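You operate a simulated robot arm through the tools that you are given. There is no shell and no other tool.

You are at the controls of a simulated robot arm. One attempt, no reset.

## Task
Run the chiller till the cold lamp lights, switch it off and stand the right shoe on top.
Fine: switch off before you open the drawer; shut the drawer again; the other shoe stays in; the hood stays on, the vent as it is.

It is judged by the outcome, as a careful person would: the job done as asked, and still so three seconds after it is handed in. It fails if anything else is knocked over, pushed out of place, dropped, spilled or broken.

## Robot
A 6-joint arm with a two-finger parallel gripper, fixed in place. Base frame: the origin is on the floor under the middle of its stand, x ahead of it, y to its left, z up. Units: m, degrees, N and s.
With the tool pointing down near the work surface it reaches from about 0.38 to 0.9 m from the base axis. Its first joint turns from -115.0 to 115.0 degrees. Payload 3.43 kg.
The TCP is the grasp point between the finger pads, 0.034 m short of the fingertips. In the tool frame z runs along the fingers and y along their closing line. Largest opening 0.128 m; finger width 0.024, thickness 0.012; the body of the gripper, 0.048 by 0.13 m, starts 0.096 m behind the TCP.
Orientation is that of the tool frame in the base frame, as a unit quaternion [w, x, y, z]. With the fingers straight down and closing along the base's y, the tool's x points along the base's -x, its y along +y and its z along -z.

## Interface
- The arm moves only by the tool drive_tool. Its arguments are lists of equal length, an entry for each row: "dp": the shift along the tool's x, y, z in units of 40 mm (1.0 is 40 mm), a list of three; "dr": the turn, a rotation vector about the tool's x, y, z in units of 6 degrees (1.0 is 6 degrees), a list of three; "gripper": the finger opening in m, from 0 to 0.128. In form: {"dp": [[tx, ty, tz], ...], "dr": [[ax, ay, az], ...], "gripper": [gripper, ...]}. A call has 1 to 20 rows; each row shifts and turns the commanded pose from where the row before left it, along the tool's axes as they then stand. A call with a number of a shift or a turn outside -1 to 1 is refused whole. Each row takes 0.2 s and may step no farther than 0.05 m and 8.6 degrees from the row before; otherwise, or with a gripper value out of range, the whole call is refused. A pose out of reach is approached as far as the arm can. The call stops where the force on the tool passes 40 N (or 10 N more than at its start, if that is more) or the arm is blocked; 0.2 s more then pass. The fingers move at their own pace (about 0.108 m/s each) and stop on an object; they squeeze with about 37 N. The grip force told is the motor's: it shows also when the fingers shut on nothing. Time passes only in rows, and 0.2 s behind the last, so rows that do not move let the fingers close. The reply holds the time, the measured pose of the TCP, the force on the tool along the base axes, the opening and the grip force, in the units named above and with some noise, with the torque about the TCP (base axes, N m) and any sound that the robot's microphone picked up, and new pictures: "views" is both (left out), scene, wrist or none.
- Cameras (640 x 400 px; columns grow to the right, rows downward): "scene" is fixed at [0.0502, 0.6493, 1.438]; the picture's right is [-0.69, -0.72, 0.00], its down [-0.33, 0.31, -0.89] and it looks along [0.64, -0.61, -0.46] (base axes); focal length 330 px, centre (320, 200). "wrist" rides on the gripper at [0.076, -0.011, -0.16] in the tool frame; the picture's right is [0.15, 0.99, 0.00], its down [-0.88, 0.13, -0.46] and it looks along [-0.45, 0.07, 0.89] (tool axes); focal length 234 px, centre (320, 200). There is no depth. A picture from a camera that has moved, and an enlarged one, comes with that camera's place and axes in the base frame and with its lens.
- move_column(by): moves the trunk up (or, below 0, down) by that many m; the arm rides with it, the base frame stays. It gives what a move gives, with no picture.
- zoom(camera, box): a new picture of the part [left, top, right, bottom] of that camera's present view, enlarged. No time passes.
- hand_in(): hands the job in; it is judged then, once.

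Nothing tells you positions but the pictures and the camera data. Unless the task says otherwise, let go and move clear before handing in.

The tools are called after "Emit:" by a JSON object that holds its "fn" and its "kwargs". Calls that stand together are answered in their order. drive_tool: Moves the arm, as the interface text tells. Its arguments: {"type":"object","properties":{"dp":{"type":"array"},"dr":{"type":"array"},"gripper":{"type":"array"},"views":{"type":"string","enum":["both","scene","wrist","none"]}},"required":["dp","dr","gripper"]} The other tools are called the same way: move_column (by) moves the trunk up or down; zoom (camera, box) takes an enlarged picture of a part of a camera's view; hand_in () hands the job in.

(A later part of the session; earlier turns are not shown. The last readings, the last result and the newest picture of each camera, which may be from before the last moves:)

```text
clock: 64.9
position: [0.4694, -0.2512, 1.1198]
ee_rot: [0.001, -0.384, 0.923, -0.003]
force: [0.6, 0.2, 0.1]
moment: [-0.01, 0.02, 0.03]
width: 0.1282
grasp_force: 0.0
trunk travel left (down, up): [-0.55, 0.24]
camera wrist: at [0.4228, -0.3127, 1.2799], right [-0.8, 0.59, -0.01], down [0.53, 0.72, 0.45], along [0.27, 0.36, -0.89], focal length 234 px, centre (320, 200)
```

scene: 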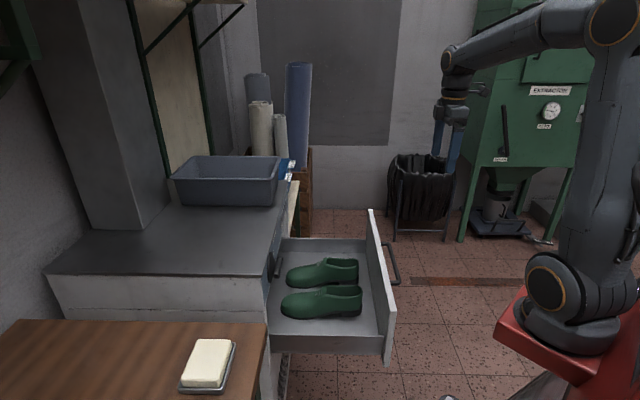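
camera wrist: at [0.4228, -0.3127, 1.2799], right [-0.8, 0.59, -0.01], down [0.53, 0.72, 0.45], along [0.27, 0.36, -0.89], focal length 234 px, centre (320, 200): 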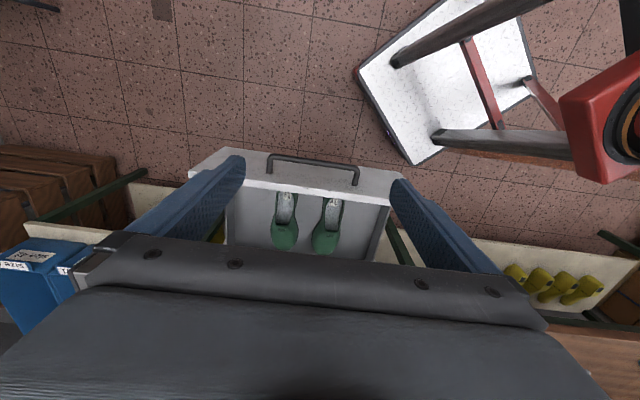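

Now move over the right shoe for a closer look, staying at z≈0.98 (above the drawer front).

Emit:
{"fn": "drive_tool", "kwargs": {"dp": [[-0.95, -0.22, 0.5], [-0.95, -0.22, 0.5], [-0.95, -0.22, 0.5], [-0.95, -0.22, 0.5], [-0.95, -0.22, 0.5], [-0.95, -0.22, 0.5], [-0.95, -0.22, 0.5]], "dr": [[0, 0, 0], [0, 0, 0], [0, 0, 0], [0, 0, 0], [0, 0, 0], [0, 0, 0], [0, 0, 0]], "gripper": [0.128, 0.128, 0.128, 0.128, 0.128, 0.128, 0.128]}}

Emit:
{"fn": "zoom", "kwargs": {"camera": "wrist", "box": [160, 40, 480, 250]}}

```text
clock: 66.5
position: [0.7003, -0.1084, 0.9792]
ee_rot: [0.002, -0.382, 0.924, -0.003]
force: [-0.5, -0.8, -0.2]
moment: [0.01, -0.06, -0.03]
width: 0.1278
grasp_force: 0.1
trunk travel left (down, up): [-0.55, 0.24]
camera wrist: at [0.6539, -0.1694, 1.1396], right [-0.8, 0.6, -0.01], down [0.53, 0.72, 0.45], along [0.28, 0.36, -0.89], focal length 234 px, centre (320, 200)
```

scene: 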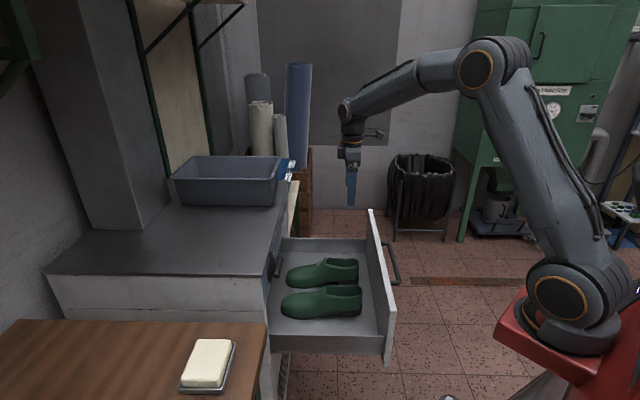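
wrist: 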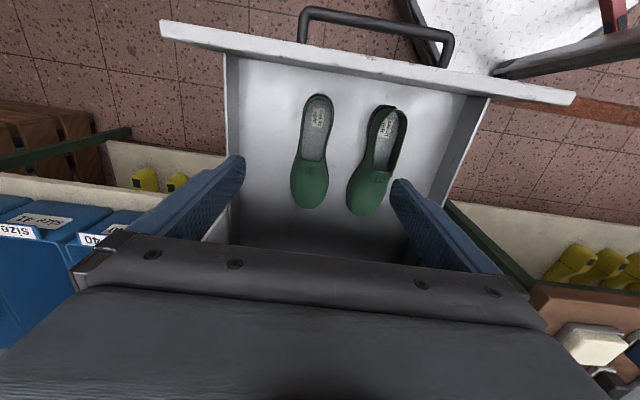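

```text
1.90 times, centred on (320, 145) of wrist
camera zoom: at [0.6539, -0.1694, 1.1396], right [-0.8, 0.6, -0.01], down [0.53, 0.72, 0.45], along [0.28, 0.36, -0.89], focal length 446 px, centre (320, 305)
```

zoom: 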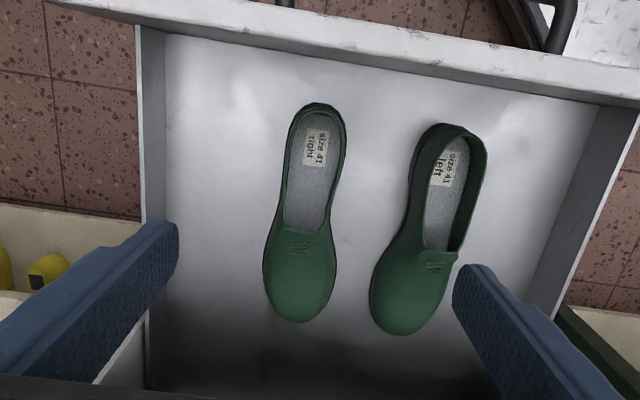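

The right shoe's waist is centred near n=0.478, l=0.583, about 65 mm wide, with ~65 mm gap to the left shoe. I'll set the opening to 0.10, centre above it, and descend partway to check.

Emit:
{"fn": "drive_tool", "kwargs": {"dp": [[-0.75, -0.14, 0], [-0.75, -0.14, 0], [0, 0, 0.9], [0, 0, 0.9], [0, 0, 0.9], [0, 0, 0.9], [0, 0, 0.9], [0, 0, 0.9]], "dr": [[0, 0, 0], [0, 0, 0], [0, 0, 0], [0, 0, 0], [0, 0, 0], [0, 0, 0], [0, 0, 0], [0, 0, 0]], "gripper": [0.1, 0.1, 0.1, 0.1, 0.1, 0.1, 0.1, 0.1]}}

Emit:
{"fn": "zoom", "kwargs": {"camera": "wrist", "box": [160, 40, 480, 250]}}

Emit:
{"fn": "zoom", "kwargs": {"camera": "scene", "box": [260, 160, 420, 330]}}

```text
clock: 68.3
position: [0.7543, -0.0742, 0.7642]
ee_rot: [0.0, -0.383, 0.924, -0.004]
force: [-1.6, 0.0, -0.6]
moment: [-0.03, -0.04, 0.0]
width: 0.1
grasp_force: 0.1
trunk travel left (down, up): [-0.55, 0.24]
camera wrist: at [0.7059, -0.1349, 0.924], right [-0.8, 0.6, -0.01], down [0.53, 0.72, 0.45], along [0.28, 0.36, -0.89], focal length 234 px, centre (320, 200)
```

scene: 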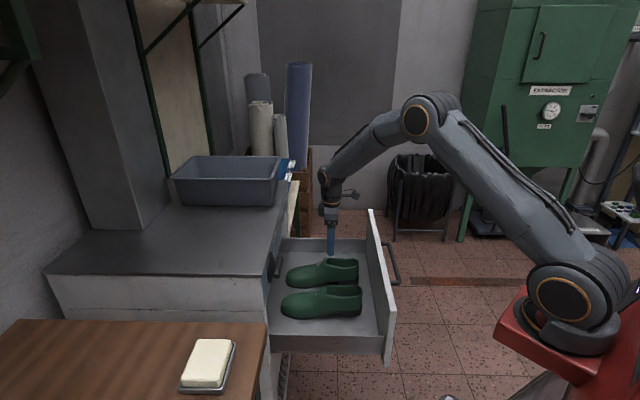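
wrist: 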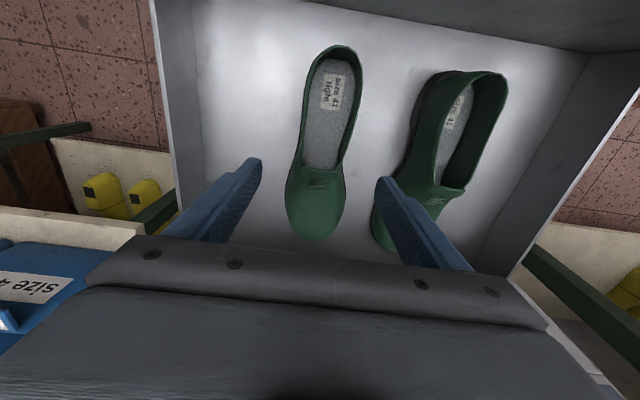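

```text
1.90 times, centred on (320, 145) of wrist
camera zoom: at [0.7059, -0.1349, 0.924], right [-0.8, 0.6, -0.01], down [0.53, 0.72, 0.45], along [0.28, 0.36, -0.89], focal length 446 px, centre (320, 305)
```

zoom: 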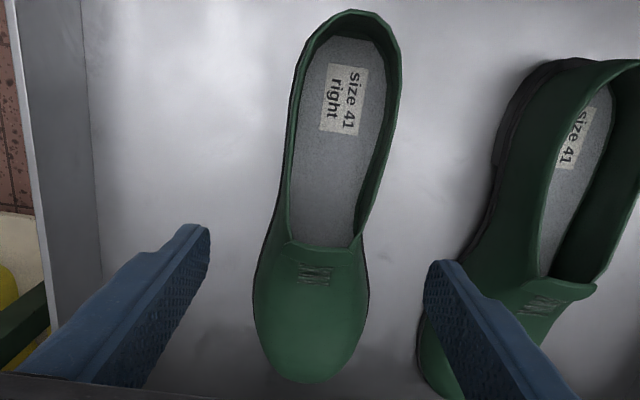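

```text
2.35 times, centred on (340, 245) of scene
camera zoom: at [0.0502, 0.6493, 1.438], right [-0.69, -0.72, 0.0], down [-0.33, 0.31, -0.89], along [0.64, -0.61, -0.46], focal length 775 px, centre (273, 94)
```

zoom: 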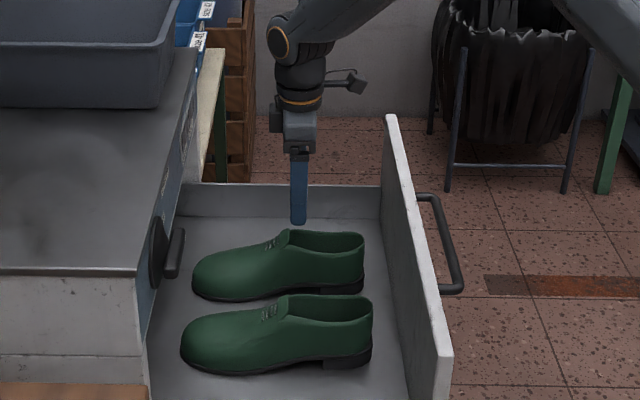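

Centred within 3 mm and clear of the left shoe and drawer walls. Descend to TCP z≈0.634 and close on the shoe's waist.

Emit:
{"fn": "drive_tool", "kwargs": {"dp": [[0, 0.07, 0.8], [0, 0, 0.85], [0, 0, 0.85], [0, 0, 0.75]], "dr": [[0, 0, 0], [0, 0, 0], [0, 0, 0], [0, 0, 0]], "gripper": [0.1, 0.1, 0.1, 0.1]}}

Emit:
{"fn": "zoom", "kwargs": {"camera": "scene", "box": [260, 160, 420, 330]}}

```text
clock: 69.3
position: [0.7522, -0.0729, 0.6348]
ee_rot: [0.001, -0.384, 0.923, -0.004]
force: [-0.2, 0.4, -0.2]
moment: [0.02, -0.02, 0.03]
width: 0.0998
grasp_force: 0.0
trunk travel left (down, up): [-0.55, 0.24]
camera wrist: at [0.705, -0.1337, 0.7944], right [-0.8, 0.6, -0.01], down [0.53, 0.72, 0.45], along [0.28, 0.36, -0.89], focal length 234 px, centre (320, 200)
```

scene: 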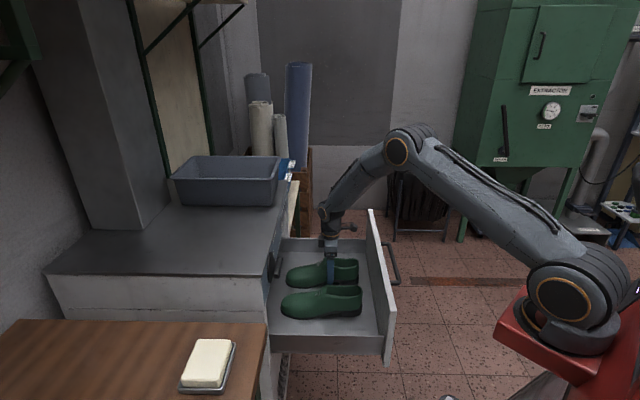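
wrist: 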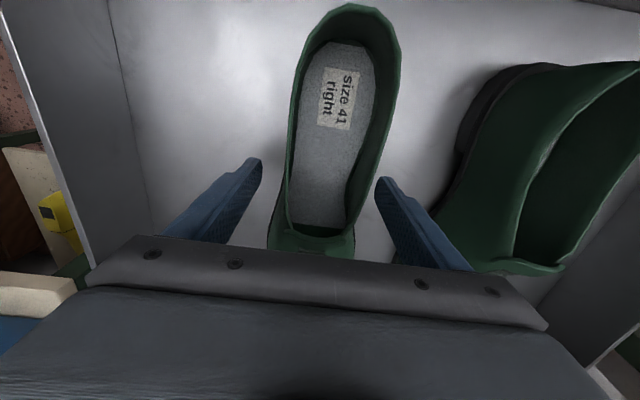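

```text
2.35 times, centred on (340, 245) of scene
camera zoom: at [0.0502, 0.6493, 1.438], right [-0.69, -0.72, 0.0], down [-0.33, 0.31, -0.89], along [0.64, -0.61, -0.46], focal length 775 px, centre (273, 94)
```

zoom: 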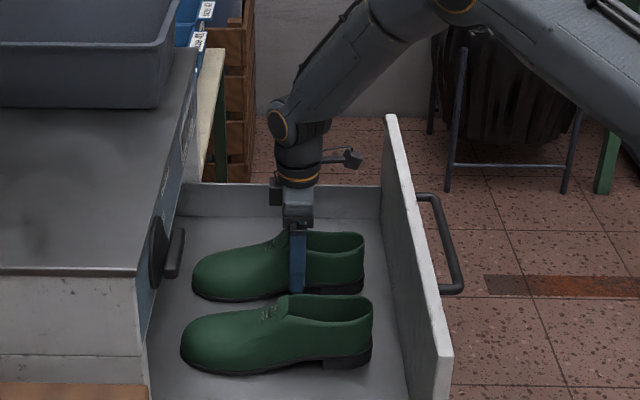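

The fingers are on each side of the right shoe. Closing now.

Emit:
{"fn": "drive_tool", "kwargs": {"dp": [[0, 0, 0], [0, 0, 0], [0, 0, 0], [0, 0, 0]], "dr": [[0, 0, 0], [0, 0, 0], [0, 0, 0], [0, 0, 0]], "gripper": [0.07, 0.04, 0.0, 0.0]}}

Emit:
{"fn": "zoom", "kwargs": {"camera": "scene", "box": [260, 160, 420, 330]}}

```text
clock: 70.3
position: [0.7533, -0.0722, 0.6353]
ee_rot: [0.002, -0.383, 0.924, -0.004]
force: [-0.3, 1.8, 2.3]
moment: [0.06, 0.04, -0.26]
width: 0.0629
grasp_force: 37.6
trunk travel left (down, up): [-0.55, 0.24]
camera wrist: at [0.705, -0.1336, 0.7943], right [-0.8, 0.6, -0.01], down [0.53, 0.72, 0.45], along [0.28, 0.36, -0.89], focal length 234 px, centre (320, 200)
```

scene: 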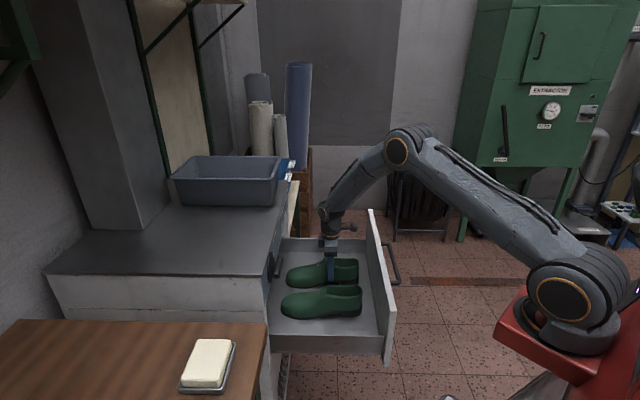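
wrist: 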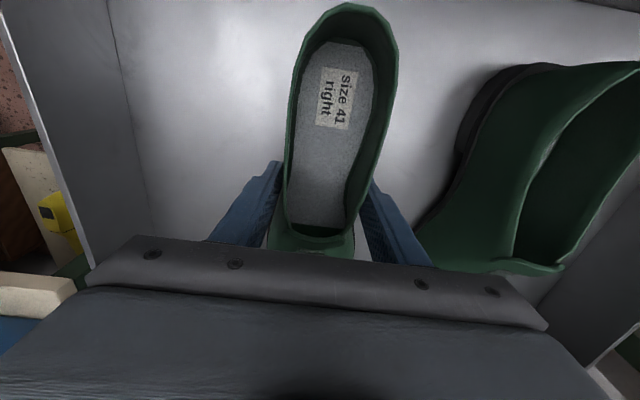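

```text
2.35 times, centred on (340, 245) of scene
camera zoom: at [0.0502, 0.6493, 1.438], right [-0.69, -0.72, 0.0], down [-0.33, 0.31, -0.89], along [0.64, -0.61, -0.46], focal length 775 px, centre (273, 94)
```

zoom: 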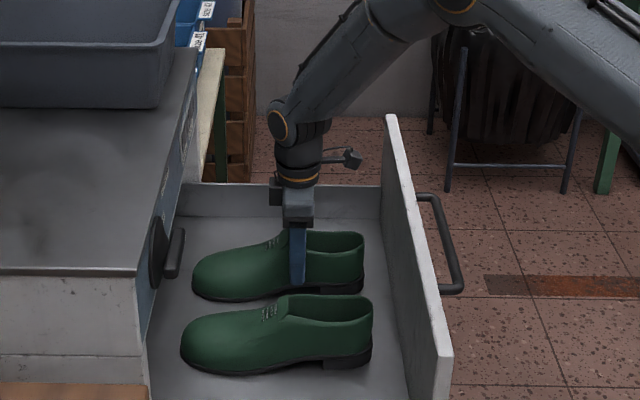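

Gripped firmly (63 mm, 37 N). I'll lift 2 cm first and check it hangs level, then ease it 2 cm away from the chiller front.

Emit:
{"fn": "drive_tool", "kwargs": {"dp": [[0, 0, -0.25], [0, 0, -0.25], [0.25, 0, -0.25], [0.25, 0, -0.25]], "dr": [[0, 0, 0], [0, 0, 0], [0, 0, 0], [0, 0, 0]], "gripper": [0.0, 0.0, 0.0, 0.0]}}

Emit:
{"fn": "zoom", "kwargs": {"camera": "scene", "box": [260, 160, 420, 330]}}

```text
clock: 71.3
position: [0.7382, -0.0865, 0.6748]
ee_rot: [0.0, -0.383, 0.924, -0.002]
force: [-0.7, -0.4, -3.5]
moment: [-0.12, 0.06, -0.01]
width: 0.063
grasp_force: 37.0
trunk travel left (down, up): [-0.55, 0.24]
camera wrist: at [0.6905, -0.1484, 0.8344], right [-0.8, 0.6, -0.01], down [0.53, 0.72, 0.45], along [0.27, 0.36, -0.89], focal length 234 px, centre (320, 200)
```

scene: 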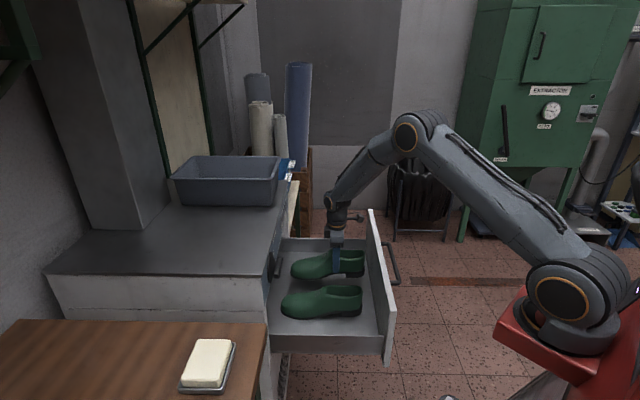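
wrist: 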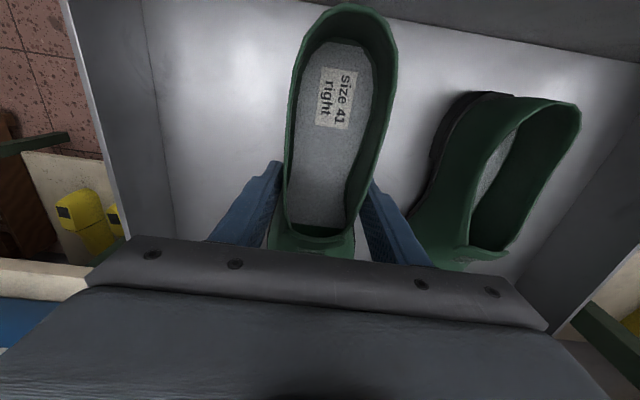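

```text
2.35 times, centred on (340, 245) of scene
camera zoom: at [0.0502, 0.6493, 1.438], right [-0.69, -0.72, 0.0], down [-0.33, 0.31, -0.89], along [0.64, -0.61, -0.46], focal length 775 px, centre (273, 94)
```

zoom: 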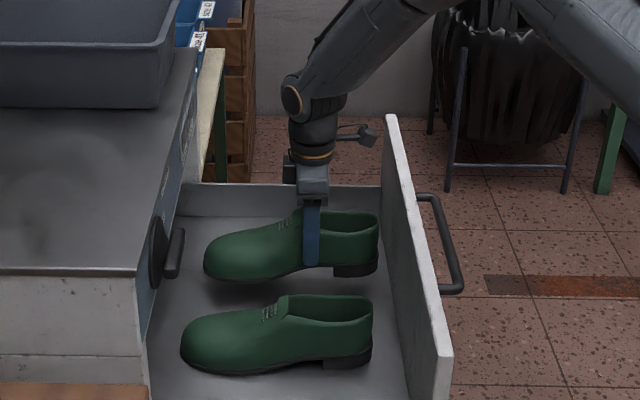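

The shoe hangs level and firm. Continue lifting straight up, well above the chiller top.

Emit:
{"fn": "drive_tool", "kwargs": {"dp": [[0, 0, -0.7], [0, 0, -0.9], [0, 0, -0.9], [0, 0, -0.9], [0, 0, -0.9], [0, 0, -0.9], [0, 0, -0.9], [0, 0, -0.5]], "dr": [[0, 0, 0], [0, 0, 0], [0, 0, 0], [0, 0, 0], [0, 0, 0], [0, 0, 0], [0, 0, 0], [0, 0, 0]], "gripper": [0.0, 0.0, 0.0, 0.0, 0.0, 0.0, 0.0, 0.0], "views": "scene"}}

Emit:
{"fn": "move_column", "kwargs": {"by": 0.12}}

Emit:
{"fn": "drive_tool", "kwargs": {"dp": [[0, 0, 0]], "dr": [[0, 0, 0]], "gripper": [0.0]}}

```text
clock: 73.1
position: [0.7377, -0.085, 0.9389]
ee_rot: [0.0, -0.382, 0.924, -0.003]
force: [-0.7, -0.1, -2.9]
moment: [-0.09, 0.14, -0.01]
width: 0.0629
grasp_force: 37.5
trunk travel left (down, up): [-0.55, 0.24]
```

scene: 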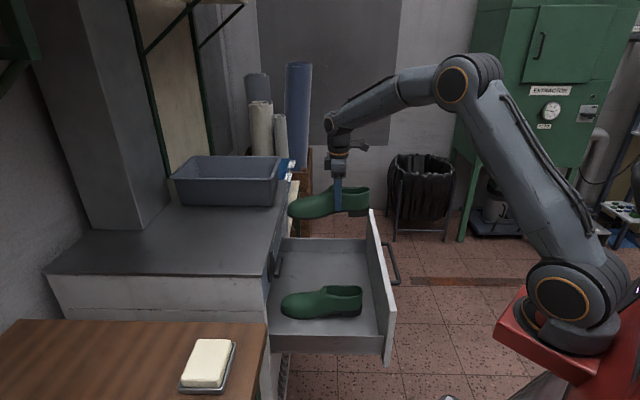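

```text
clock: 74.6
position: [0.737, -0.0857, 1.0578]
ee_rot: [0.0, -0.382, 0.924, -0.004]
force: [-0.3, -1.2, -3.3]
moment: [-0.1, 0.12, -0.01]
width: 0.0628
grasp_force: 36.7
trunk travel left (down, up): [-0.67, 0.12]
```

```text
clock: 75.0
position: [0.7369, -0.0852, 1.0575]
ee_rot: [0.0, -0.383, 0.924, -0.003]
force: [1.5, 0.1, -3.6]
moment: [-0.08, 0.12, 0.0]
width: 0.0628
grasp_force: 37.1
trunk travel left (down, up): [-0.67, 0.12]
camera wrist: at [0.6894, -0.1465, 1.2181], right [-0.8, 0.6, -0.01], down [0.53, 0.72, 0.45], along [0.27, 0.36, -0.89], focal length 234 px, centre (320, 200)
```

scene: 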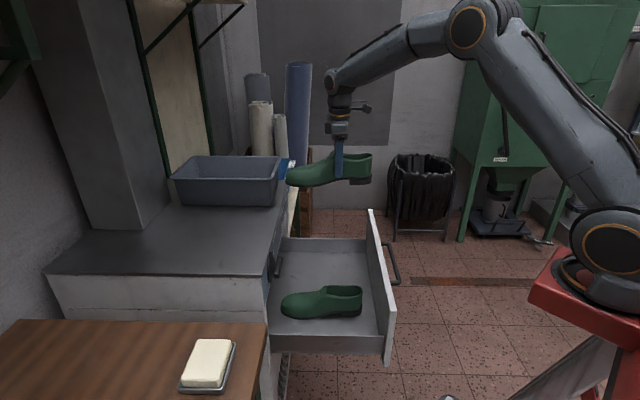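
wrist: 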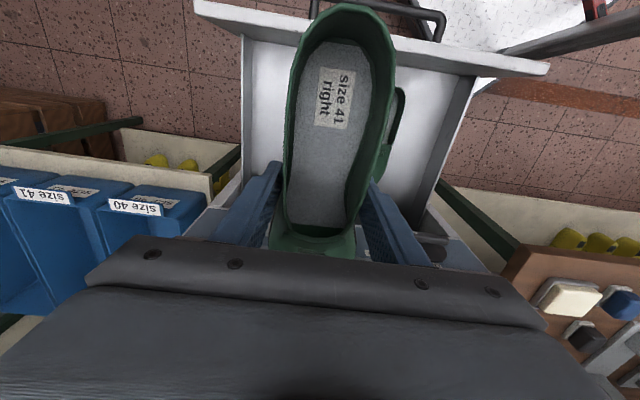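

Carrying the right shoe at sole height ≈0.99; the left shoe stays in the drawer. I'll move left in front of the chiller first, then forward over the free area of its top (left of the tub).

Emit:
{"fn": "drive_tool", "kwargs": {"dp": [[0, 0.6, 0], [0, 0.95, 0], [0, 0.95, 0], [0, 0.95, 0], [0, 0.95, 0], [0, 0.75, 0], [0, 0.4, 0], [-0.5, 0, 0], [-0.8, 0, 0], [-0.8, 0, 0], [-0.8, 0, 0], [-0.6, 0, 0]], "dr": [[0, 0, 0], [0, 0, 0], [0, 0, 0], [0, 0, 0], [0, 0, 0], [0, 0, 0], [0, 0, 0], [0, 0, 0], [0, 0, 0], [0, 0, 0], [0, 0, 0], [0, 0, 0]], "gripper": [0.0, 0.0, 0.0, 0.0, 0.0, 0.0, 0.0, 0.0, 0.0, 0.0, 0.0, 0.0]}}

```text
clock: 77.6
position: [0.6768, 0.1713, 1.0574]
ee_rot: [0.0, -0.383, 0.924, -0.002]
force: [1.0, 0.8, -3.0]
moment: [-0.04, 0.04, -0.02]
width: 0.0625
grasp_force: 37.0
trunk travel left (down, up): [-0.67, 0.12]
camera wrist: at [0.6304, 0.1102, 1.2164], right [-0.8, 0.6, -0.01], down [0.53, 0.72, 0.45], along [0.27, 0.36, -0.89], focal length 234 px, centre (320, 200)
```

scene: 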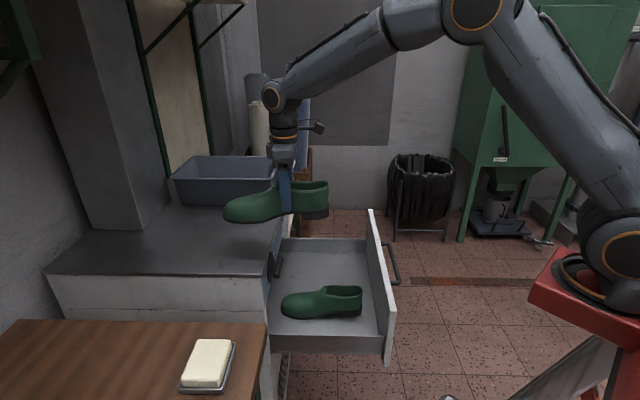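
wrist: 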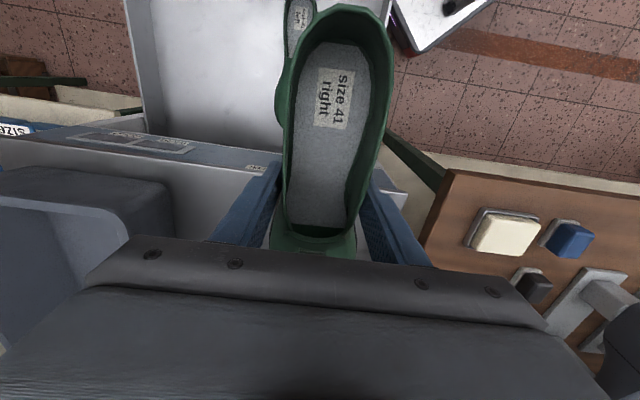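

Moving smoothly; the shoe's toe is over the top now. Continue forward another 19 cm.

Emit:
{"fn": "drive_tool", "kwargs": {"dp": [[-0.7, 0, 0], [-0.8, 0, 0], [-0.8, 0, 0], [-0.8, 0, 0], [-0.8, 0, 0], [-0.8, 0, 0]], "dr": [[0, 0, 0], [0, 0, 0], [0, 0, 0], [0, 0, 0], [0, 0, 0], [0, 0, 0]], "gripper": [0.0, 0.0, 0.0, 0.0, 0.0, 0.0]}}

Emit:
{"fn": "zoom", "kwargs": {"camera": "scene", "box": [100, 100, 340, 290]}}

```text
clock: 79.0
position: [0.8027, 0.3002, 1.0551]
ee_rot: [0.001, -0.383, 0.924, -0.004]
force: [-1.1, -0.7, -2.3]
moment: [-0.02, 0.04, 0.03]
width: 0.0623
grasp_force: 37.2
out of reach, approached as far as the arm can: row 6
trunk travel left (down, up): [-0.67, 0.12]
camera wrist: at [0.7567, 0.2398, 1.2152], right [-0.8, 0.6, -0.01], down [0.53, 0.72, 0.45], along [0.27, 0.36, -0.89], focal length 234 px, centre (320, 200)
```

scene: 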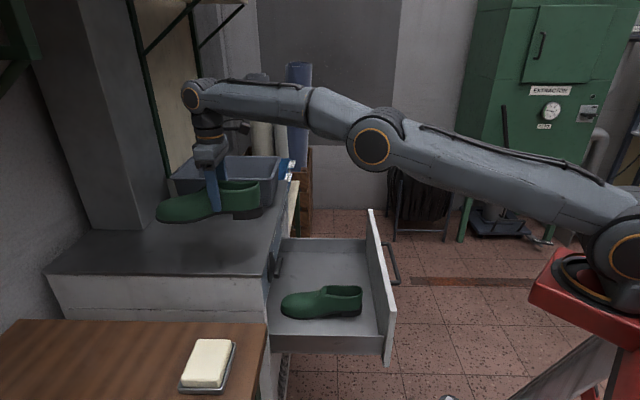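
wrist: 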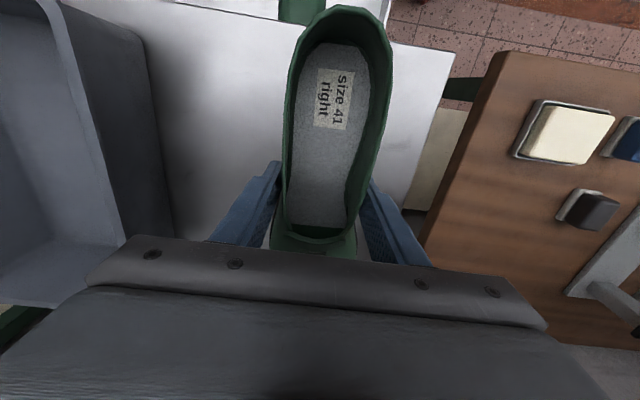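

```text
2.11 times, centred on (220, 195) of scene
camera zoom: at [0.0502, 0.6493, 1.438], right [-0.69, -0.72, 0.0], down [-0.33, 0.31, -0.89], along [0.64, -0.61, -0.46], focal length 694 px, centre (530, 210)
```

zoom: 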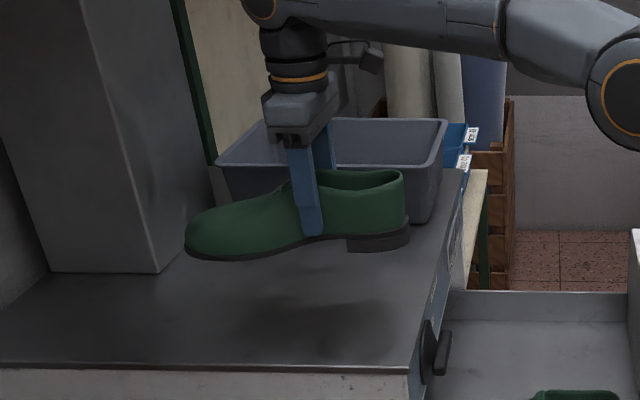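

The shoe hangs over the free left part of the top, heel ~1 cm inside the front edge. I'll shift 3 cm left, a bit further in, and lower 5 cm.

Emit:
{"fn": "drive_tool", "kwargs": {"dp": [[0, 0.25, 0.4], [0, 0.25, 0.4], [-0.1, 0.25, 0.4], [-0.25, 0, 0], [-0.25, 0, 0]], "dr": [[0, 0, 0], [0, 0, 0], [0, 0, 0], [0, 0, 0], [0, 0, 0]], "gripper": [0.0, 0.0, 0.0, 0.0, 0.0]}}

Emit:
{"fn": "zoom", "kwargs": {"camera": "scene", "box": [100, 120, 340, 290]}}

```text
clock: 80.2
position: [0.7978, 0.3372, 1.0064]
ee_rot: [0.001, -0.382, 0.924, -0.003]
force: [-1.1, 0.2, -4.2]
moment: [-0.08, 0.07, -0.01]
width: 0.0625
grasp_force: 37.2
out of reach, approached as far as the arm can: row 5
trunk travel left (down, up): [-0.67, 0.12]
camera wrist: at [0.7501, 0.2767, 1.1664], right [-0.8, 0.6, -0.01], down [0.53, 0.72, 0.45], along [0.28, 0.36, -0.89], focal length 234 px, centre (320, 200)
```

scene: 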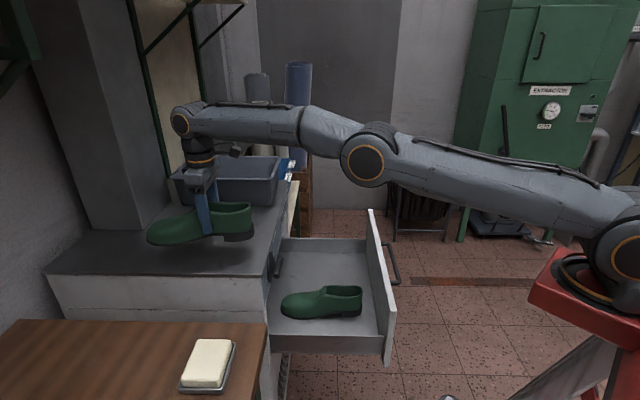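
wrist: 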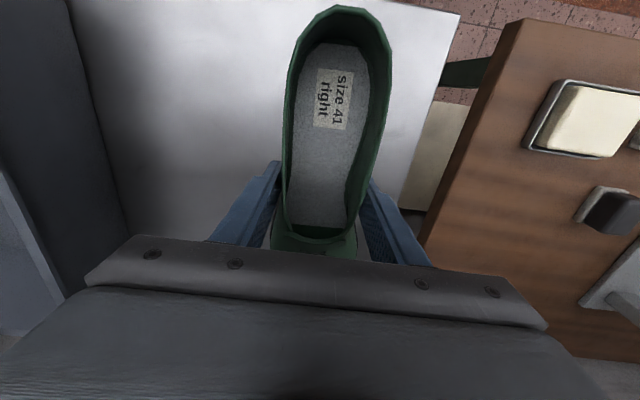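

```text
2.35 times, centred on (220, 205) of scene
camera zoom: at [0.0502, 0.6493, 1.438], right [-0.69, -0.72, 0.0], down [-0.33, 0.31, -0.89], along [0.64, -0.61, -0.46], focal length 775 px, centre (555, 188)
```

zoom: 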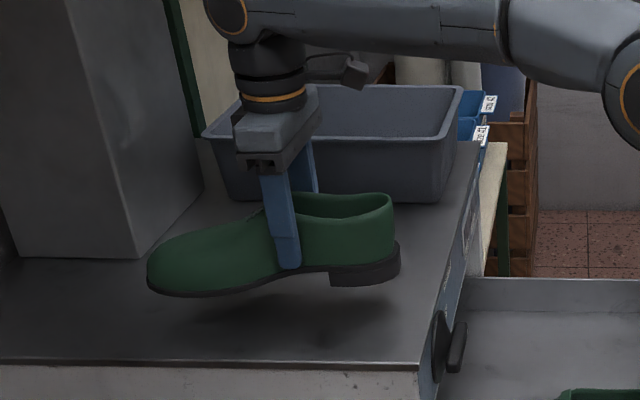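

Heel is now ~3 cm inside the edge, tub and duct are clear. Lower gently towards contact.

Emit:
{"fn": "drive_tool", "kwargs": {"dp": [[0, 0, 0.3], [0, 0, 0.3], [0, 0, 0.1]], "dr": [[0, 0, 0], [0, 0, 0], [0, 0, 0]], "gripper": [0.0, 0.0, 0.0], "views": "scene"}}

Emit:
{"fn": "zoom", "kwargs": {"camera": "scene", "box": [130, 170, 290, 290]}}

```text
clock: 81.0
position: [0.7978, 0.3365, 0.9782]
ee_rot: [0.001, -0.382, 0.924, -0.004]
force: [-0.3, 0.0, -3.6]
moment: [-0.09, 0.07, 0.01]
width: 0.0623
grasp_force: 36.7
trunk travel left (down, up): [-0.67, 0.12]
```

scene: 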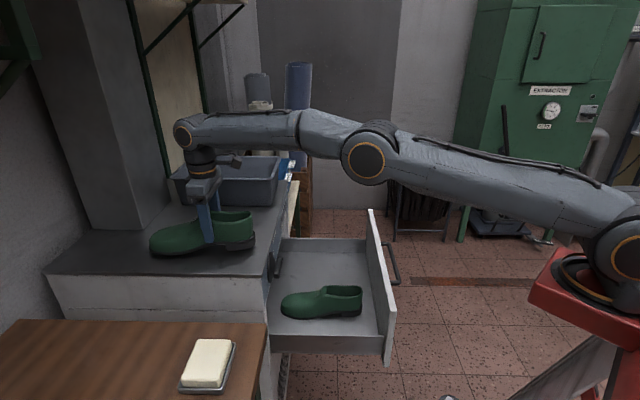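

```text
3.33 times, centred on (210, 230) of scene
camera zoom: at [0.0502, 0.6493, 1.438], right [-0.69, -0.72, 0.0], down [-0.33, 0.31, -0.89], along [0.64, -0.61, -0.46], focal length 1098 px, centre (687, 100)
```

zoom: 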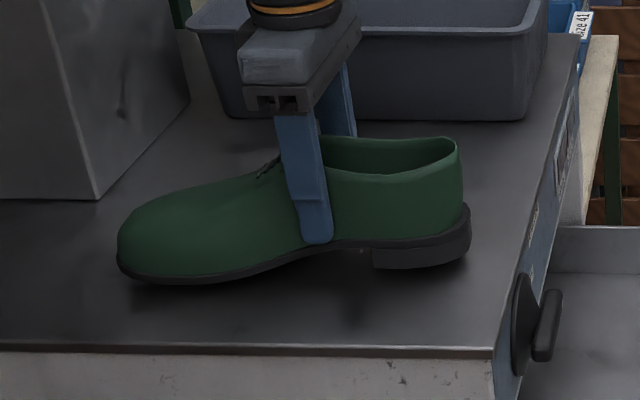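

Close to the surface, no contact yet. I'll lower in 3 mm steps and watch the force.

Emit:
{"fn": "drive_tool", "kwargs": {"dp": [[0, 0, 0.08], [0, 0, 0.08], [0, 0, 0]], "dr": [[0, 0, 0], [0, 0, 0], [0, 0, 0]], "gripper": [0.0, 0.0, 0.0], "views": "none"}}

```text
clock: 81.8
position: [0.797, 0.3384, 0.9718]
ee_rot: [0.0, -0.383, 0.924, -0.003]
force: [0.8, -0.6, -4.1]
moment: [-0.11, 0.08, -0.01]
width: 0.062
grasp_force: 37.2
trunk travel left (down, up): [-0.67, 0.12]
```

Emit:
{"fn": "drive_tool", "kwargs": {"dp": [[0, 0, 0.06], [0, 0, 0.06], [0, 0, 0]], "dr": [[0, 0, 0], [0, 0, 0], [0, 0, 0]], "gripper": [0.0, 0.0, 0.0], "views": "none"}}

Emit:
{"fn": "zoom", "kwargs": {"camera": "scene", "box": [130, 170, 290, 290]}}

```text
clock: 82.6
position: [0.7971, 0.3372, 0.9671]
ee_rot: [0.001, -0.383, 0.924, -0.003]
force: [-0.5, 0.0, -3.0]
moment: [-0.11, 0.1, -0.02]
width: 0.0622
grasp_force: 37.5
trunk travel left (down, up): [-0.67, 0.12]
```

```text
3.33 times, centred on (210, 230) of scene
camera zoom: at [0.0502, 0.6493, 1.438], right [-0.69, -0.72, 0.0], down [-0.33, 0.31, -0.89], along [0.64, -0.61, -0.46], focal length 1098 px, centre (687, 100)
```

zoom: 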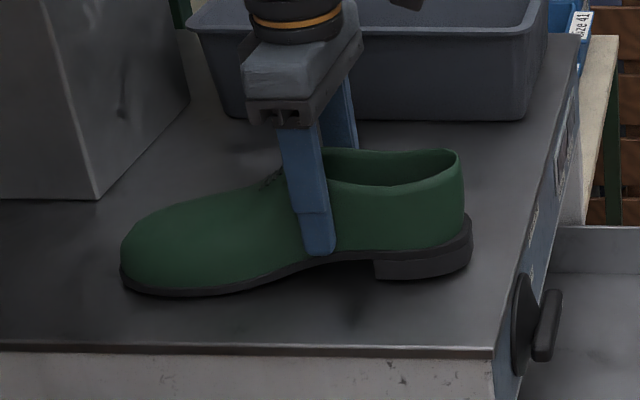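

Emit:
{"fn": "drive_tool", "kwargs": {"dp": [[0, 0, 0.06], [0, 0, 0.06], [0, 0, 0]], "dr": [[0, 0, 0], [0, 0, 0], [0, 0, 0]], "gripper": [0.0, 0.0, 0.0], "views": "none"}}

Emit:
{"fn": "zoom", "kwargs": {"camera": "scene", "box": [130, 170, 290, 290]}}

```text
clock: 83.4
position: [0.7971, 0.3377, 0.9638]
ee_rot: [0.002, -0.383, 0.924, -0.003]
force: [-1.0, -1.1, 1.0]
moment: [0.54, -0.52, 0.0]
width: 0.0621
grasp_force: 37.1
trunk travel left (down, up): [-0.67, 0.12]
```

```text
3.33 times, centred on (210, 230) of scene
camera zoom: at [0.0502, 0.6493, 1.438], right [-0.69, -0.72, 0.0], down [-0.33, 0.31, -0.89], along [0.64, -0.61, -0.46], focal length 1098 px, centre (687, 100)
```

zoom: 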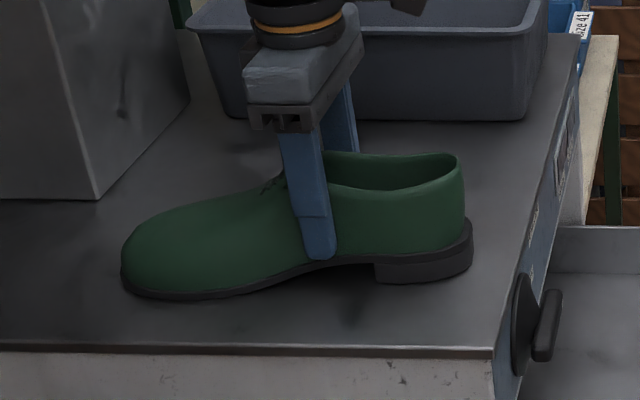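

The toe has touched (force and moment changed). One more millimetre, then release slowly.

Emit:
{"fn": "drive_tool", "kwargs": {"dp": [[0, 0, 0.03], [0, 0, 0], [0, 0, 0], [0, 0, 0], [0, 0, 0], [0, 0, 0]], "dr": [[0, 0, 0], [0, 0, 0], [0, 0, 0], [0, 0, 0], [0, 0, 0], [0, 0, 0]], "gripper": [0.0, 0.0, 0.064, 0.07, 0.085, 0.1]}}

Emit:
{"fn": "zoom", "kwargs": {"camera": "scene", "box": [130, 170, 290, 290]}}

```text
clock: 84.8
position: [0.797, 0.3371, 0.9611]
ee_rot: [0.001, -0.383, 0.924, -0.004]
force: [0.1, 0.3, 0.3]
moment: [0.03, -0.03, 0.01]
width: 0.1001
grasp_force: 0.1
trunk travel left (down, up): [-0.67, 0.12]
camera wrist: at [0.7502, 0.2756, 1.121], right [-0.8, 0.6, -0.01], down [0.53, 0.72, 0.45], along [0.27, 0.36, -0.89], focal length 234 px, centre (320, 200)
```

scene: 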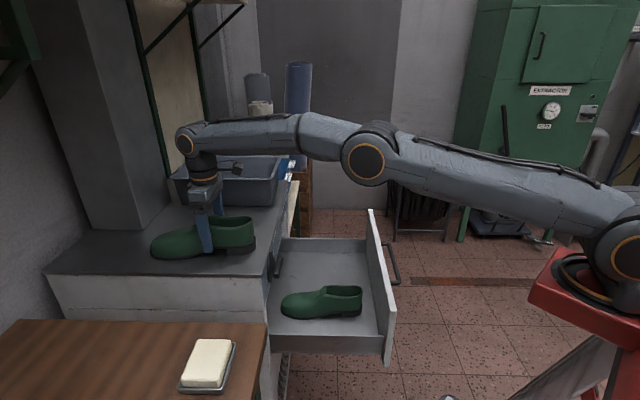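
wrist: 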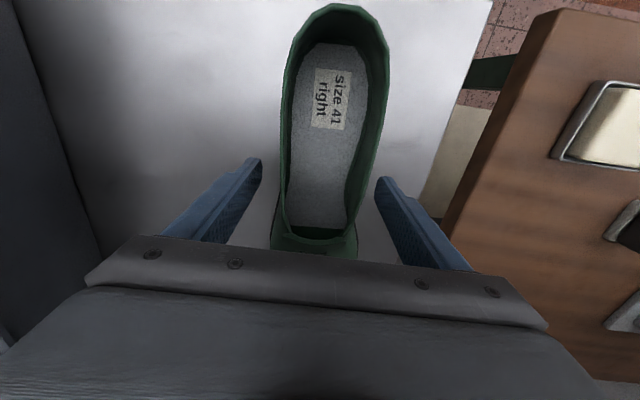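

```text
3.33 times, centred on (210, 230) of scene
camera zoom: at [0.0502, 0.6493, 1.438], right [-0.69, -0.72, 0.0], down [-0.33, 0.31, -0.89], along [0.64, -0.61, -0.46], focal length 1098 px, centre (687, 100)
```

zoom: 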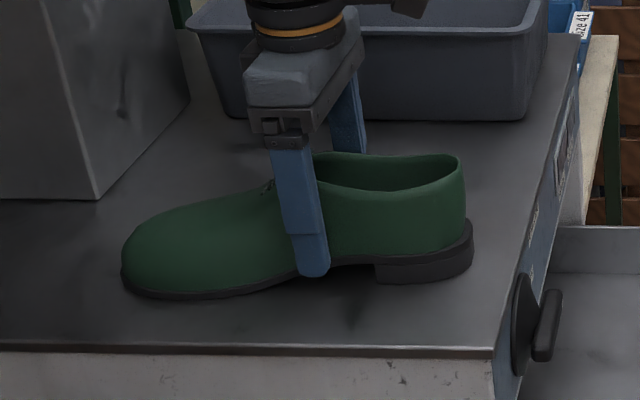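

The shoe stands flat on the chiller top. I'll lift the whole arm straight up with the trunk to clear it.

Emit:
{"fn": "move_column", "kwargs": {"by": 0.12}}

Emit:
{"fn": "drive_tool", "kwargs": {"dp": [[0.5, 0, 0], [0.9, 0, 0], [0.9, 0, 0], [0.9, 0, 0], [0.9, 0, 0]], "dr": [[0, 0, 0], [0, 0, 0], [0, 0, 0], [0, 0, 0], [0, 0, 0]], "gripper": [0.1, 0.1, 0.1, 0.1, 0.1]}}

Emit:
{"fn": "zoom", "kwargs": {"camera": "scene", "box": [130, 150, 310, 290]}}

```text
clock: 86.3
position: [0.77, 0.3372, 1.0818]
ee_rot: [0.0, -0.382, 0.924, -0.004]
force: [0.6, 0.7, 0.2]
moment: [0.03, 0.03, -0.03]
width: 0.1002
grasp_force: 0.0
trunk travel left (down, up): [-0.79, 0.0]
```

```text
clock: 87.5
position: [0.654, 0.2208, 1.0826]
ee_rot: [0.0, -0.385, 0.923, -0.004]
force: [0.8, 0.9, 0.8]
moment: [-0.04, 0.03, -0.02]
width: 0.0999
grasp_force: 0.0
trunk travel left (down, up): [-0.79, 0.0]
camera wrist: at [0.6073, 0.1593, 1.2413], right [-0.8, 0.6, -0.01], down [0.53, 0.72, 0.45], along [0.27, 0.36, -0.89], focal length 234 px, centre (320, 200)
```

scene: 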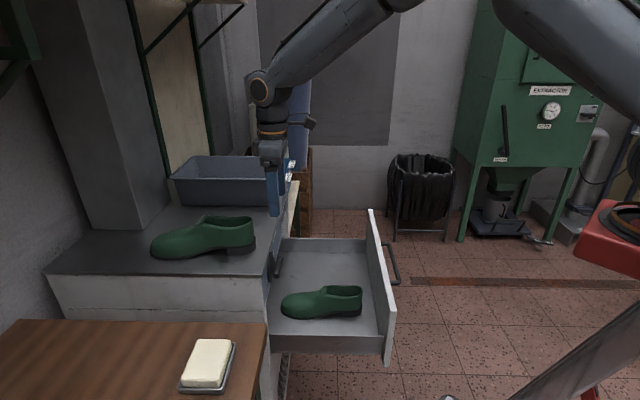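
wrist: 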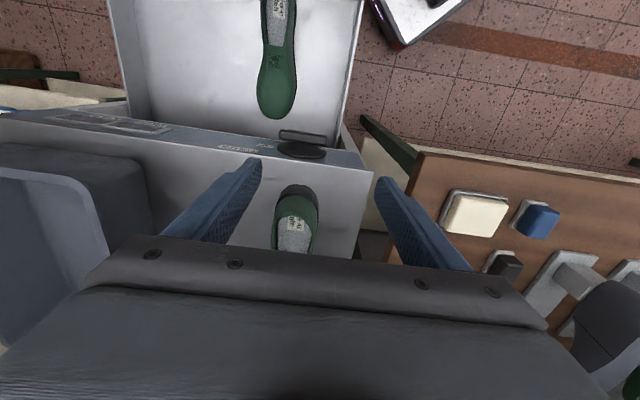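

```text
2.86 times, centred on (220, 220) of scene
camera zoom: at [0.0502, 0.6493, 1.438], right [-0.69, -0.72, 0.0], down [-0.33, 0.31, -0.89], along [0.64, -0.61, -0.46], focal length 941 px, centre (606, 143)
```

zoom: 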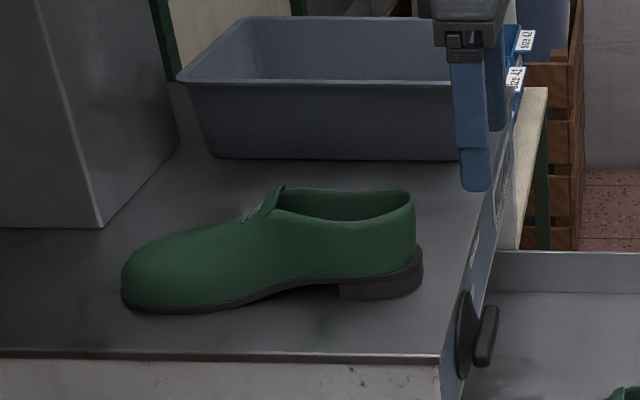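

The shoe stands steady. Now back away and reposition in front of the drawer handle to shut it.

Emit:
{"fn": "drive_tool", "kwargs": {"dp": [[0.9, -0.39, -0.07], [0.9, -0.39, -0.07], [0.9, -0.39, -0.07], [0.9, -0.39, -0.07], [0.9, -0.39, -0.07], [0.9, -0.39, -0.07], [0.9, -0.39, -0.07], [0.9, -0.39, -0.07], [0.9, -0.39, -0.07], [0.9, -0.39, -0.07], [0.9, -0.39, -0.07], [0.9, -0.39, -0.07], [0.9, -0.39, -0.07]], "dr": [[0, 0, 0], [0, 0, 0], [0, 0, 0], [0, 0, 0], [0, 0, 0], [0, 0, 0], [0, 0, 0], [0, 0, 0], [0, 0, 0], [0, 0, 0], [0, 0, 0], [0, 0, 0], [0, 0, 0]], "gripper": [0.08, 0.08, 0.08, 0.08, 0.08, 0.08, 0.08, 0.08, 0.08, 0.08, 0.08, 0.08, 0.08], "views": "none"}}

Emit:
{"fn": "move_column", "kwargs": {"by": -0.2}}

```text
clock: 90.3
position: [0.4667, -0.2524, 1.1204]
ee_rot: [0.001, -0.384, 0.924, -0.003]
force: [-0.4, 0.3, 0.7]
moment: [-0.04, 0.01, -0.06]
width: 0.08
grasp_force: 0.1
trunk travel left (down, up): [-0.79, 0.0]
```

```text
clock: 92.5
position: [0.4667, -0.2532, 0.921]
ee_rot: [0.001, -0.383, 0.924, -0.003]
force: [0.4, 0.1, -0.6]
moment: [0.03, 0.0, -0.02]
width: 0.0798
grasp_force: 0.0
trunk travel left (down, up): [-0.59, 0.2]
```

Emit:
{"fn": "drive_tool", "kwargs": {"dp": [[0, 0, 0], [0, 0, 0], [0, 0, 0], [0, 0, 0], [0, 0, 0], [0, 0, 0], [0, 0, 0], [0, 0, 0], [0, 0, 0], [0, 0, 0], [0, 0, 0], [0, 0, 0], [0, 0, 0], [0, 0, 0], [0, 0, 0]], "dr": [[0, 0, 1], [0, 0, 1], [0, 0, 1], [0, 0, 1], [0, 0, 1], [0, 0, 1], [0, 0, 1], [0, 0, 1], [0, 0, 1], [0, 0, 1], [0, 0, 1], [0, 0, 1], [0, 0, 1], [0, 0, 1], [0, 0, 1]], "gripper": [0.08, 0.08, 0.08, 0.08, 0.08, 0.08, 0.08, 0.08, 0.08, 0.08, 0.08, 0.08, 0.08, 0.08, 0.08], "views": "none"}}

Emit:
{"fn": "drive_tool", "kwargs": {"dp": [[0, 0, 0], [0, 0, 0], [0, 0, 0], [0, 0, 0], [0, 0, 0], [0, 0, 0], [0, 0, 0], [0, 0, 0], [0, 0, 0], [0, 0, 0], [0, 0, 0], [0, 0, 0], [0, 0, 0], [0, 0, 0], [0, 0, 0]], "dr": [[-1, 0, 0], [-1, 0, 0], [-1, 0, 0], [-1, 0, 0], [-1, 0, 0], [-1, 0, 0], [-1, 0, 0], [-1, 0, 0], [-1, 0, 0], [-1, 0, 0], [-1, 0, 0], [-1, 0, 0], [-1, 0, 0], [-1, 0, 0], [-1, 0, 0]], "gripper": [0.08, 0.08, 0.08, 0.08, 0.08, 0.08, 0.08, 0.08, 0.08, 0.08, 0.08, 0.08, 0.08, 0.08, 0.08]}}

```text
clock: 95.7
position: [0.4676, -0.2538, 0.9201]
ee_rot: [0.003, 0.383, 0.924, -0.001]
force: [0.2, -0.1, 0.7]
moment: [0.01, 0.01, 0.0]
width: 0.08
grasp_force: 0.0
trunk travel left (down, up): [-0.59, 0.2]
```

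```text
clock: 98.8
position: [0.4669, -0.2535, 0.921]
ee_rot: [0.273, 0.268, 0.654, 0.653]
force: [0.5, 0.9, -0.5]
moment: [0.0, 0.02, -0.02]
width: 0.0803
grasp_force: 0.0
trunk travel left (down, up): [-0.59, 0.2]
camera wrist: at [0.2995, -0.3134, 0.9082], right [-0.11, 0.11, 0.99], down [0.3, -0.94, 0.14], along [0.95, 0.31, 0.07], focal length 234 px, centre (320, 200)
```

scene: 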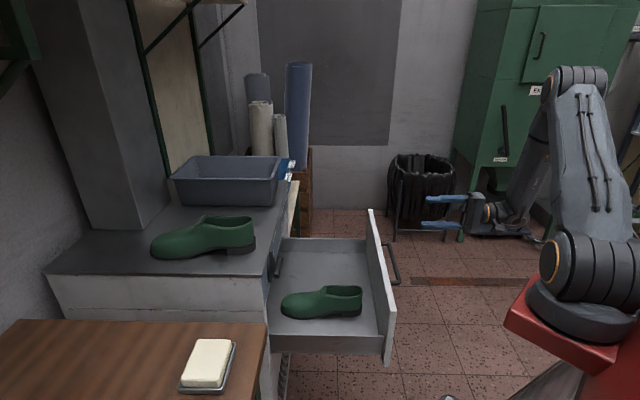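
wrist: 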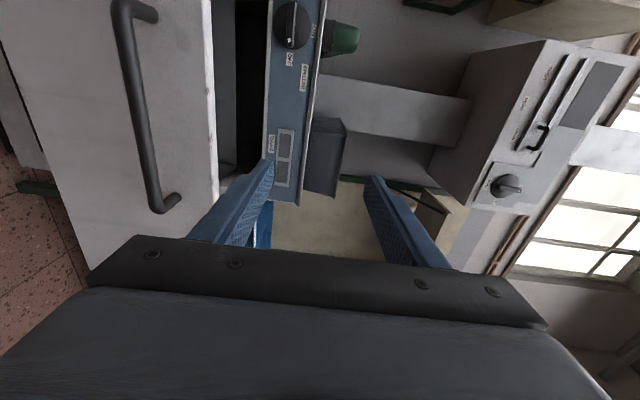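

Level again and facing the handle. Lower to the handle height and approach it.

Emit:
{"fn": "drive_tool", "kwargs": {"dp": [[0, -1, 0], [0, -1, 0], [0, -1, 0], [0, -1, 0], [-0.08, -1, 0]], "dr": [[0, 0, 0], [0, 0, 0], [0, 0, 0], [0, 0, 0], [0, 0, 0]], "gripper": [0.08, 0.08, 0.08, 0.08, 0.08]}}

Emit:
{"fn": "zoom", "kwargs": {"camera": "scene", "box": [340, 200, 500, 320]}}

```text
clock: 100.0
position: [0.4705, -0.2567, 0.7205]
ee_rot: [0.273, 0.268, 0.654, 0.652]
force: [-0.2, 0.7, 0.6]
moment: [-0.02, 0.03, -0.02]
width: 0.08
grasp_force: 0.1
trunk travel left (down, up): [-0.59, 0.2]
camera wrist: at [0.3035, -0.3167, 0.7087], right [-0.11, 0.11, 0.99], down [0.3, -0.94, 0.14], along [0.95, 0.31, 0.07], focal length 234 px, centre (320, 200)
```

scene: 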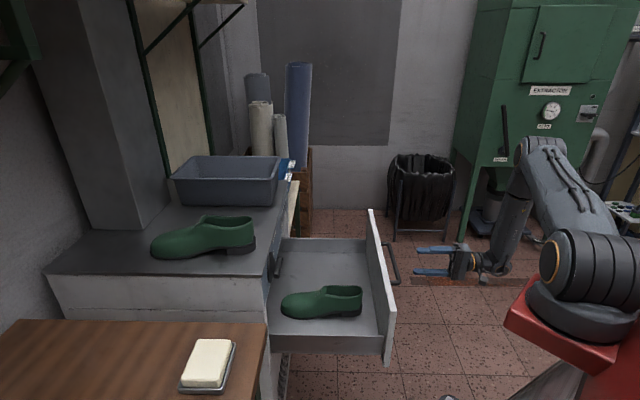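
wrist: 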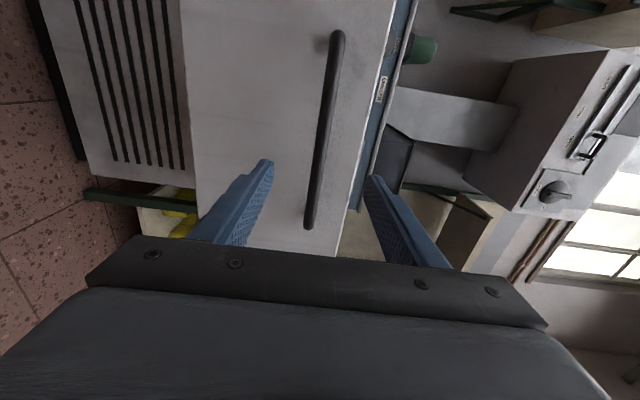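

```text
3.33 times, centred on (420, 260) of scene
camera zoom: at [0.0502, 0.6493, 1.438], right [-0.69, -0.72, 0.0], down [-0.33, 0.31, -0.89], along [0.64, -0.61, -0.46], focal length 1098 px, centre (-13, 0)
```

zoom: 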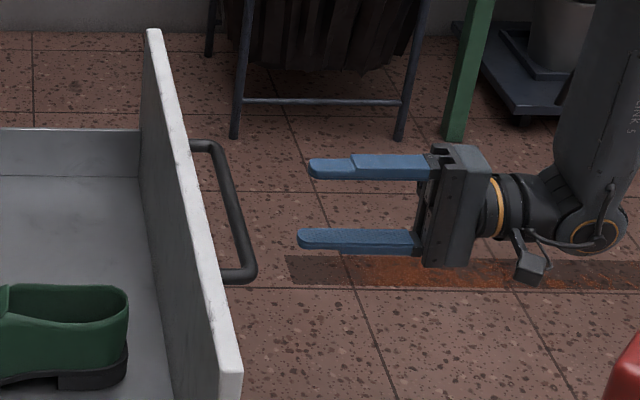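

Aligned with the handle. Advance and grip.

Emit:
{"fn": "drive_tool", "kwargs": {"dp": [[0, 0, 0.7], [0, 0, 0.7], [0, 0, 0.72], [0, 0, 0], [0, 0, 0], [0, 0, 0]], "dr": [[0, 0, 0], [0, 0, 0], [0, 0, 0], [0, 0, 0], [0, 0, 0], [0, 0, 0]], "gripper": [0.08, 0.08, 0.08, 0.04, 0.0, 0.0], "views": "scene"}}

```text
clock: 101.5
position: [0.5301, -0.1963, 0.7203]
ee_rot: [0.272, 0.268, 0.655, 0.652]
force: [1.5, 1.7, 6.6]
moment: [0.63, 0.36, -0.52]
width: 0.0156
grasp_force: 45.1
trunk travel left (down, up): [-0.59, 0.2]
```

scene: 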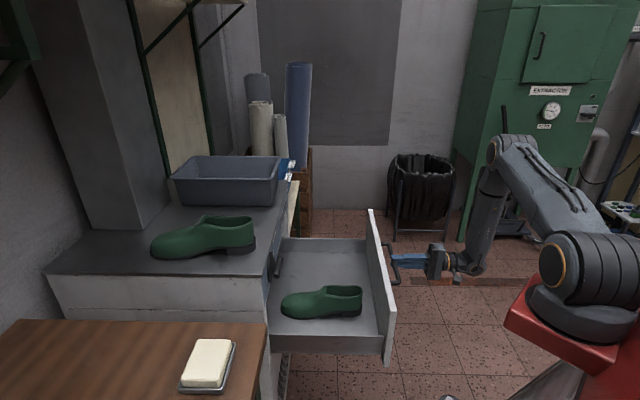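

Handle gripped. Push the drawer in smoothly at a modest pace.

Emit:
{"fn": "drive_tool", "kwargs": {"dp": [[0, 0, 0.2], [0, 0, 0.35], [0, 0, 0.4], [0, 0, 0.4], [0, 0, 0.4], [0, 0, 0.4], [0, 0, 0.4], [0, 0, 0.4], [0, 0, 0.4], [0, 0, 0.3]], "dr": [[0, 0, 0], [0, 0, 0], [0, 0, 0], [0, 0, 0], [0, 0, 0], [0, 0, 0], [0, 0, 0], [0, 0, 0], [0, 0, 0], [0, 0, 0]], "gripper": [0.0, 0.0, 0.0, 0.0, 0.0, 0.0, 0.0, 0.0, 0.0, 0.0], "views": "scene"}}

```text
clock: 103.7
position: [0.633, -0.0932, 0.7202]
ee_rot: [0.273, 0.268, 0.654, 0.652]
force: [7.4, -7.0, 12.9]
moment: [0.69, 0.26, 0.32]
width: 0.0156
grasp_force: 44.8
trunk travel left (down, up): [-0.59, 0.2]
```

scene: 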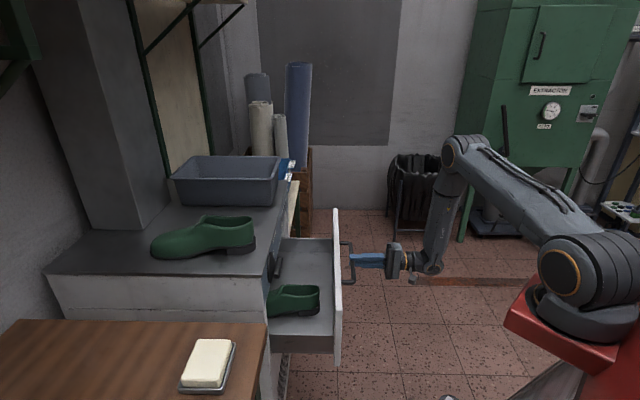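

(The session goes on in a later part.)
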